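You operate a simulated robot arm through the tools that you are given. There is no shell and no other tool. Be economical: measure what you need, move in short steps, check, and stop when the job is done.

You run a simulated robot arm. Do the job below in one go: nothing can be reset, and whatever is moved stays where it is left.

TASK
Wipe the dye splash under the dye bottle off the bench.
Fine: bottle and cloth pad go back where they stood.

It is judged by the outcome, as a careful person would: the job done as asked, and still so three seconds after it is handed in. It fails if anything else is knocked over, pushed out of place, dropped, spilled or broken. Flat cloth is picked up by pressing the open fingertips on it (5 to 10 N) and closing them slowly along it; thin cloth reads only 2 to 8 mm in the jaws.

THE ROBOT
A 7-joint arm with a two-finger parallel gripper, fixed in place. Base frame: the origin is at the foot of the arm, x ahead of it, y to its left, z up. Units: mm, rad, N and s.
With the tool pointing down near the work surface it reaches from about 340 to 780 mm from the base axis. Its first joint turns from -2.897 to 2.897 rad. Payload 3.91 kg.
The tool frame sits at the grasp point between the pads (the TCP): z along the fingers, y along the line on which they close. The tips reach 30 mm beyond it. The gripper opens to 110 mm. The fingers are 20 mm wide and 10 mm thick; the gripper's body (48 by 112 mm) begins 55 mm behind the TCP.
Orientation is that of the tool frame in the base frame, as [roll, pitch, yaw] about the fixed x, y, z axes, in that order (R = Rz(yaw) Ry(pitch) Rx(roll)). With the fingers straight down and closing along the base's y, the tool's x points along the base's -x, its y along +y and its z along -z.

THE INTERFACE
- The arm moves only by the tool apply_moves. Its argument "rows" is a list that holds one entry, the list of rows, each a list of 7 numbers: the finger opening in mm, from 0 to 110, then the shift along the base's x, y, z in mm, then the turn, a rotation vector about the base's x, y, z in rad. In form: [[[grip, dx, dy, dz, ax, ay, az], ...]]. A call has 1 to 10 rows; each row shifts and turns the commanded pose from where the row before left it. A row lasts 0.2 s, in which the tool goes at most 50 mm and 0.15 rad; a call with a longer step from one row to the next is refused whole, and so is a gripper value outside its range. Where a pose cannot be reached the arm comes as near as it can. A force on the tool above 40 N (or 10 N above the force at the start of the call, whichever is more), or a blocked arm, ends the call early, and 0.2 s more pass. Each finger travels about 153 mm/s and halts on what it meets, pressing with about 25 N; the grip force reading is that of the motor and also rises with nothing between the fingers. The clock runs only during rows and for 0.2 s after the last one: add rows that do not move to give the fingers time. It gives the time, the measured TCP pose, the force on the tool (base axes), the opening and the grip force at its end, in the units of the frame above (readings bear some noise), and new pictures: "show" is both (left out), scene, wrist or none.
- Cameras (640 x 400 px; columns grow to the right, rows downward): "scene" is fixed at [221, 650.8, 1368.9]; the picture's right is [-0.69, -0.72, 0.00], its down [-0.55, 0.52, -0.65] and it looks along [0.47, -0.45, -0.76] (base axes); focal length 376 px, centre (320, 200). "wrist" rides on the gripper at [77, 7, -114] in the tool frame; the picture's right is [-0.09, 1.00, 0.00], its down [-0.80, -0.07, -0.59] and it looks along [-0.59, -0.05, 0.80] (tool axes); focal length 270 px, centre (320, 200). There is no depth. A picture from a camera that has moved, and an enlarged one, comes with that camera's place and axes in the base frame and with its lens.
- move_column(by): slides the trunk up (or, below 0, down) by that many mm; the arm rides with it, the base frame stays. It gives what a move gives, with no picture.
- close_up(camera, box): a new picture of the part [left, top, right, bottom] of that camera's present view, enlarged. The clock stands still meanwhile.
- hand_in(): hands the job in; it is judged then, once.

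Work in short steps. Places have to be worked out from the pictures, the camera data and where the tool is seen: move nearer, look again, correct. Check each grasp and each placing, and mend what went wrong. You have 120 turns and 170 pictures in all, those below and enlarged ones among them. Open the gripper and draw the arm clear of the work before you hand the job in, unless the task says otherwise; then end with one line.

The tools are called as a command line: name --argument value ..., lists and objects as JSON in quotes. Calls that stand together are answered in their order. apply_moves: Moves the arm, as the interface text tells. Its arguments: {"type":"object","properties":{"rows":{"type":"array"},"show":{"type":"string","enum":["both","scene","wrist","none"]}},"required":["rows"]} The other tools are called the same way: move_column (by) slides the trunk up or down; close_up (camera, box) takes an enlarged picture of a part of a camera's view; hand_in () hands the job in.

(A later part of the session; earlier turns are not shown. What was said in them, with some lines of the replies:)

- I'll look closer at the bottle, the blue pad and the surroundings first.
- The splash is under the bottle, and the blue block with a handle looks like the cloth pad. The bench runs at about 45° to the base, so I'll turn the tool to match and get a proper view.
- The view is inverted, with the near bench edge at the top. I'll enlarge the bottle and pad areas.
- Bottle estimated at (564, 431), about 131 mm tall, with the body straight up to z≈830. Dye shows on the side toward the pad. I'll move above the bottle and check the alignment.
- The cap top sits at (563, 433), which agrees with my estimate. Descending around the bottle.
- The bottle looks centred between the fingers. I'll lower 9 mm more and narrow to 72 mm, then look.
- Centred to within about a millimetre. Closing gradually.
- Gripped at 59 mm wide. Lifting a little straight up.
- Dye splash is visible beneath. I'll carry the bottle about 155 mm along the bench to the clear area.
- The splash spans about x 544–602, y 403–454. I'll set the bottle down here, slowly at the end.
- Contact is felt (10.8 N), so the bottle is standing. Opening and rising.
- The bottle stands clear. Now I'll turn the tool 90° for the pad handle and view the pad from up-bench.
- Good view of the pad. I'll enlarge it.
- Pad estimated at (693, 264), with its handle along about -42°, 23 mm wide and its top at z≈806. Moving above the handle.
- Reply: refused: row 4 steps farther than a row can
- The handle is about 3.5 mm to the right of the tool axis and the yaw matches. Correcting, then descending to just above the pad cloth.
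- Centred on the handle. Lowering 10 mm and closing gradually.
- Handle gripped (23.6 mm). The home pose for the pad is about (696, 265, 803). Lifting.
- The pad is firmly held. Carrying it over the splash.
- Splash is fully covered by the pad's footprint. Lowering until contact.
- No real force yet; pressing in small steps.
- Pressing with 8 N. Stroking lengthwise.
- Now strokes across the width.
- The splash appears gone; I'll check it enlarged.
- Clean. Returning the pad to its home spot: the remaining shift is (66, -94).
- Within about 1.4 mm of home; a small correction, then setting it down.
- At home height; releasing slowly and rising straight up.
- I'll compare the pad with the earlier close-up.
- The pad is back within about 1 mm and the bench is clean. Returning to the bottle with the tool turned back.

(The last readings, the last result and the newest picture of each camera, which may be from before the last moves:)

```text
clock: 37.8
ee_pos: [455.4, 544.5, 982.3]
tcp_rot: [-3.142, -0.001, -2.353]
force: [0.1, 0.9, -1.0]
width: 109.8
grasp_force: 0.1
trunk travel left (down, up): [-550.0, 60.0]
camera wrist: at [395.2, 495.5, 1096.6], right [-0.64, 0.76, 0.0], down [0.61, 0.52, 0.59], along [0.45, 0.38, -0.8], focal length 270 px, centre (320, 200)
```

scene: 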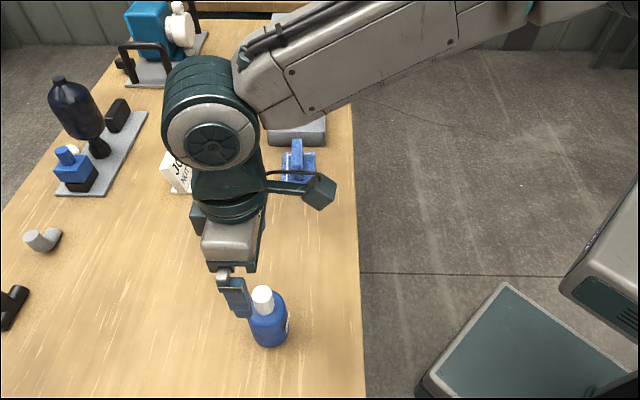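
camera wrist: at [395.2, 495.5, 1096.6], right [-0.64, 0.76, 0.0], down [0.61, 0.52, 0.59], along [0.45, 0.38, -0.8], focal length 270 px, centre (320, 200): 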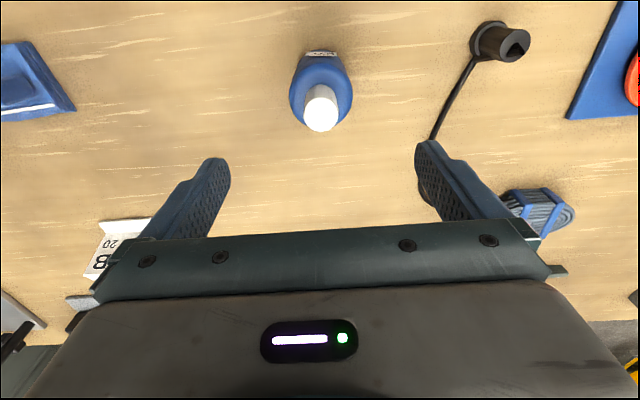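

The view matches the one after release. Descending straight down and closing gradually.

apply_moves --rows '[[[110, 0, 0, -40, 0, 0, 0], [110, 0, 0, -40, 0, 0, 0], [110, 0, 0, -40, 0, 0, 0], [90, 0, 0, -20, 0, 0, 0], [75, 0, 0, -7, 0, 0, 0], [75, 0, 0, 0, 0, 0, 0]]]' --show "wrist"

apply_moves --rows '[[[70, 0, 0, 0, 0, 0, 0], [67, 0, 0, 0, 0, 0, 0], [64, 0, 0, 0, 0, 0, 0], [61, 0, 0, 0, 0, 0, 0], [58, 0, 0, 0, 0, 0, 0], [55, 0, 0, 0, 0, 0, 0], [50, 0, 0, 0, 0, 0, 0], [50, 0, 0, 0, 0, 0, 0]]]' --show "wrist"

```text
clock: 39.2
ee_pos: [453.7, 540.8, 837.0]
tcp_rot: [-3.141, -0.001, -2.355]
force: [-0.2, 0.4, 0.5]
width: 75.1
grasp_force: 0.1
trunk travel left (down, up): [-550.0, 60.0]
camera wrist: at [394.2, 491.8, 951.2], right [-0.64, 0.77, 0.0], down [0.62, 0.52, 0.59], along [0.46, 0.38, -0.8], focal length 270 px, centre (320, 200)
```

wrist: 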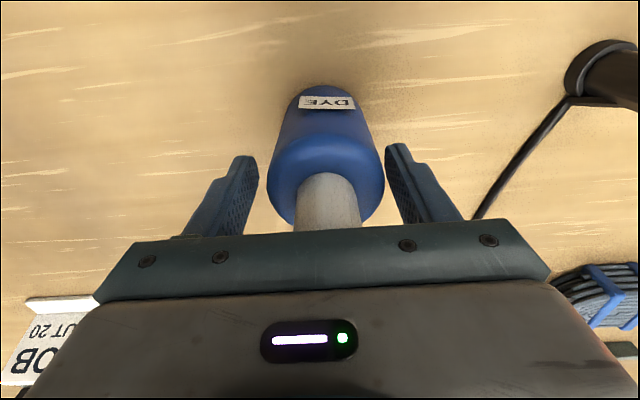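

```text
clock: 41.0
ee_pos: [452.6, 540.2, 836.2]
tcp_rot: [3.141, 0.0, -2.355]
force: [-0.9, 1.0, 0.5]
width: 59.3
grasp_force: 25.2
trunk travel left (down, up): [-550.0, 60.0]
camera wrist: at [394.0, 491.9, 951.4], right [-0.64, 0.77, 0.0], down [0.62, 0.52, 0.59], along [0.45, 0.38, -0.8], focal length 270 px, centre (320, 200)
```

wrist: 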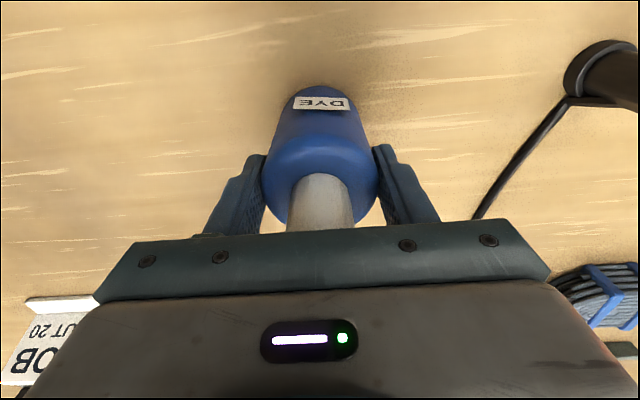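

Gripped exactly as before. Lifting and carrying back to the original spot at about (562.5, 433).

apply_moves --rows '[[[50, 0, 0, 10, 0, 0, 0], [50, 0, 0, 20, 0, 0, 0], [50, 0, 0, 20, 0, 0, 0], [50, 22, -21.6, 0, 0, 0, 0], [50, 22, -21.6, 0, 0, 0, 0], [50, 22, -21.6, 0, 0, 0, 0], [50, 22, -21.6, 0, 0, 0, 0], [50, 21.7, -21.4, 0, 0, 0, 0], [50, 0, 0, -20, 0, 0, 0], [50, 0, 0, 0, 0, 0, 0]]]'

```text
clock: 43.2
ee_pos: [560.0, 434.8, 866.2]
tcp_rot: [-3.14, 0.001, -2.354]
force: [-0.8, -0.1, -2.7]
width: 59.2
grasp_force: 25.3
trunk travel left (down, up): [-550.0, 60.0]
camera wrist: at [500.7, 386.4, 980.5], right [-0.64, 0.77, 0.0], down [0.62, 0.52, 0.59], along [0.45, 0.38, -0.8], focal length 270 px, centre (320, 200)
```

scene: 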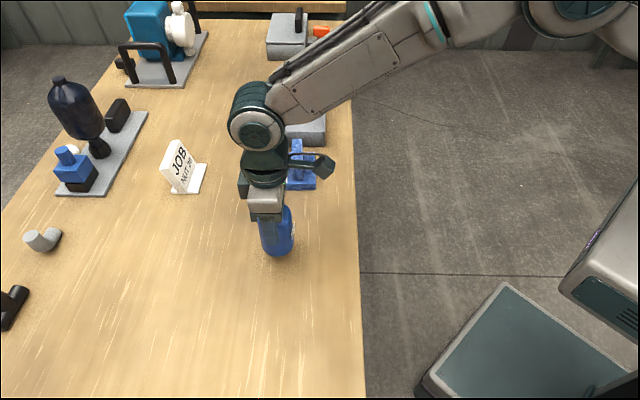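
wrist: 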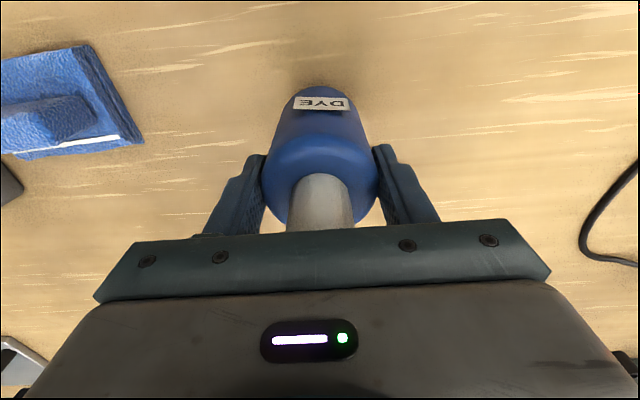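

About 3.5 mm short; correcting and lowering to just above the bench.

apply_moves --rows '[[[50, 2.8, -2.2, -10, 0, 0, 0], [50, 0, 0, -12, 0, 0, 0], [50, 0, 0, -3, 0, 0, 0], [50, 0, 0, 0, 0, 0, 0]]]' --show "wrist"

```text
clock: 44.2
ee_pos: [563.7, 431.6, 841.4]
tcp_rot: [-3.141, -0.001, -2.354]
force: [0.1, -0.4, -3.4]
width: 59.2
grasp_force: 25.3
trunk travel left (down, up): [-550.0, 60.0]
camera wrist: at [504.6, 383.5, 955.5], right [-0.64, 0.77, 0.0], down [0.62, 0.52, 0.59], along [0.45, 0.38, -0.8], focal length 270 px, centre (320, 200)
```

wrist: 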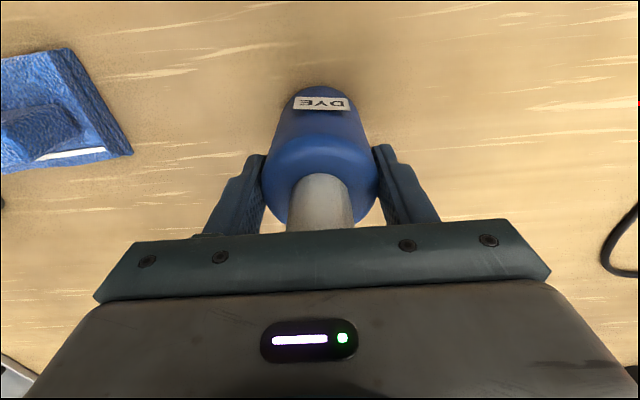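

Camera pose now matches the original grasp. Setting it down the last 5 mm.

apply_moves --rows '[[[50, -0.5, 0.4, -3, 0, 0, 0], [50, 0, 0, -2, 0, 0, 0], [50, 0, 0, 0, 0, 0, 0]]]' --show "none"

```text
clock: 45.0
ee_pos: [563.1, 433.4, 837.3]
tcp_rot: [-3.141, 0.001, -2.355]
force: [-1.5, -1.1, 6.0]
width: 59.1
grasp_force: 24.7
trunk travel left (down, up): [-550.0, 60.0]
```

Standing (6 N contact). Releasing and rising.

apply_moves --rows '[[[62, 0, 0, 0, 0, 0, 0], [75, 0, 0, 0, 0, 0, 0], [100, 0, 0, 0, 0, 0, 0], [110, 0, 0, 0, 0, 0, 0], [110, 0, 0, 30, 0, 0, 0], [110, 0, 0, 40, 0, 0, 0], [110, 0, 0, 40, 0, 0, 0], [110, 0, 0, 40, 0, 0, 0]]]' --show "none"

apply_moves --rows '[[[110, -25, -28, 10, 0, 0, 0], [110, -25, -28, 10, 0, 0, 0], [110, -25, -28, 10, 0, 0, 0], [110, -25, -28, 5, 0, 0, 0], [110, -25, -28, 0, 0, 0, 0], [110, 0, -30, 0, 0, 0, 0], [110, 0, -30, 0, 0, 0, 0], [110, 0, 0, 0, 0, 0, 0]]]'

close_up --camera "scene" --box '[220, 130, 360, 290]'

```text
clock: 46.8
ee_pos: [565.0, 432.3, 986.2]
tcp_rot: [3.141, 0.002, -2.353]
force: [-1.1, 0.3, 0.4]
width: 109.8
grasp_force: 0.0
trunk travel left (down, up): [-550.0, 60.0]
```

```text
clock: 48.6
ee_pos: [441.6, 233.3, 1017.7]
tcp_rot: [-3.141, 0.001, -2.356]
force: [0.4, 0.1, -0.7]
width: 110.0
grasp_force: 0.0
trunk travel left (down, up): [-550.0, 60.0]
camera wrist: at [382.9, 184.3, 1132.4], right [-0.64, 0.77, 0.0], down [0.62, 0.52, 0.59], along [0.46, 0.38, -0.8], focal length 270 px, centre (320, 200)
```

scene: 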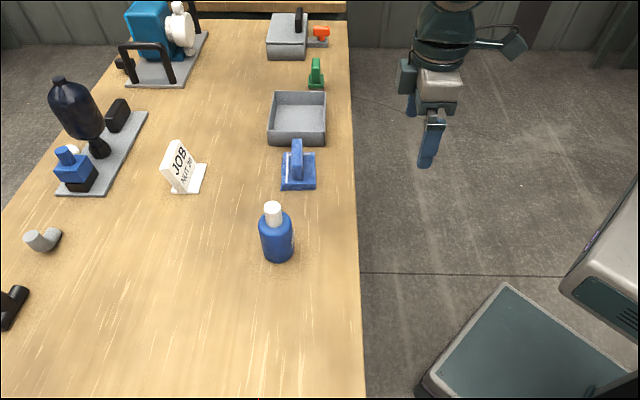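
wrist: 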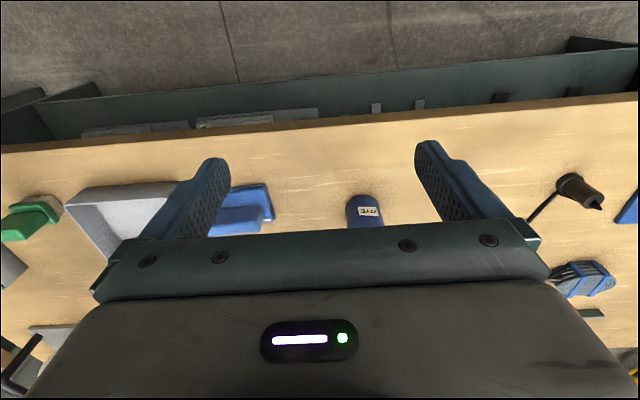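

```text
2.50 times, centred on (290, 210) of scene
camera zoom: at [221.0, 650.8, 1368.9], right [-0.69, -0.72, 0.0], down [-0.55, 0.52, -0.65], along [0.47, -0.45, -0.76], focal length 939 px, centre (395, 175)
```

zoom: 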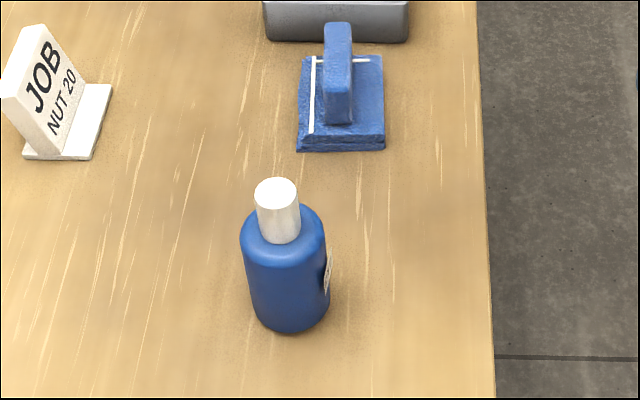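

The bench is clean. The bottle is within about 3 mm of its original place and the pad is within about 1 mm. The arm is clear with the gripper open, so I'm handing in.

hand_in

```text
The job is handed in.
```

The dye splash is wiped off the bench; the bottle is back within about 3 mm of where it stood, the cloth pad within about 1 mm, and nothing else was disturbed.
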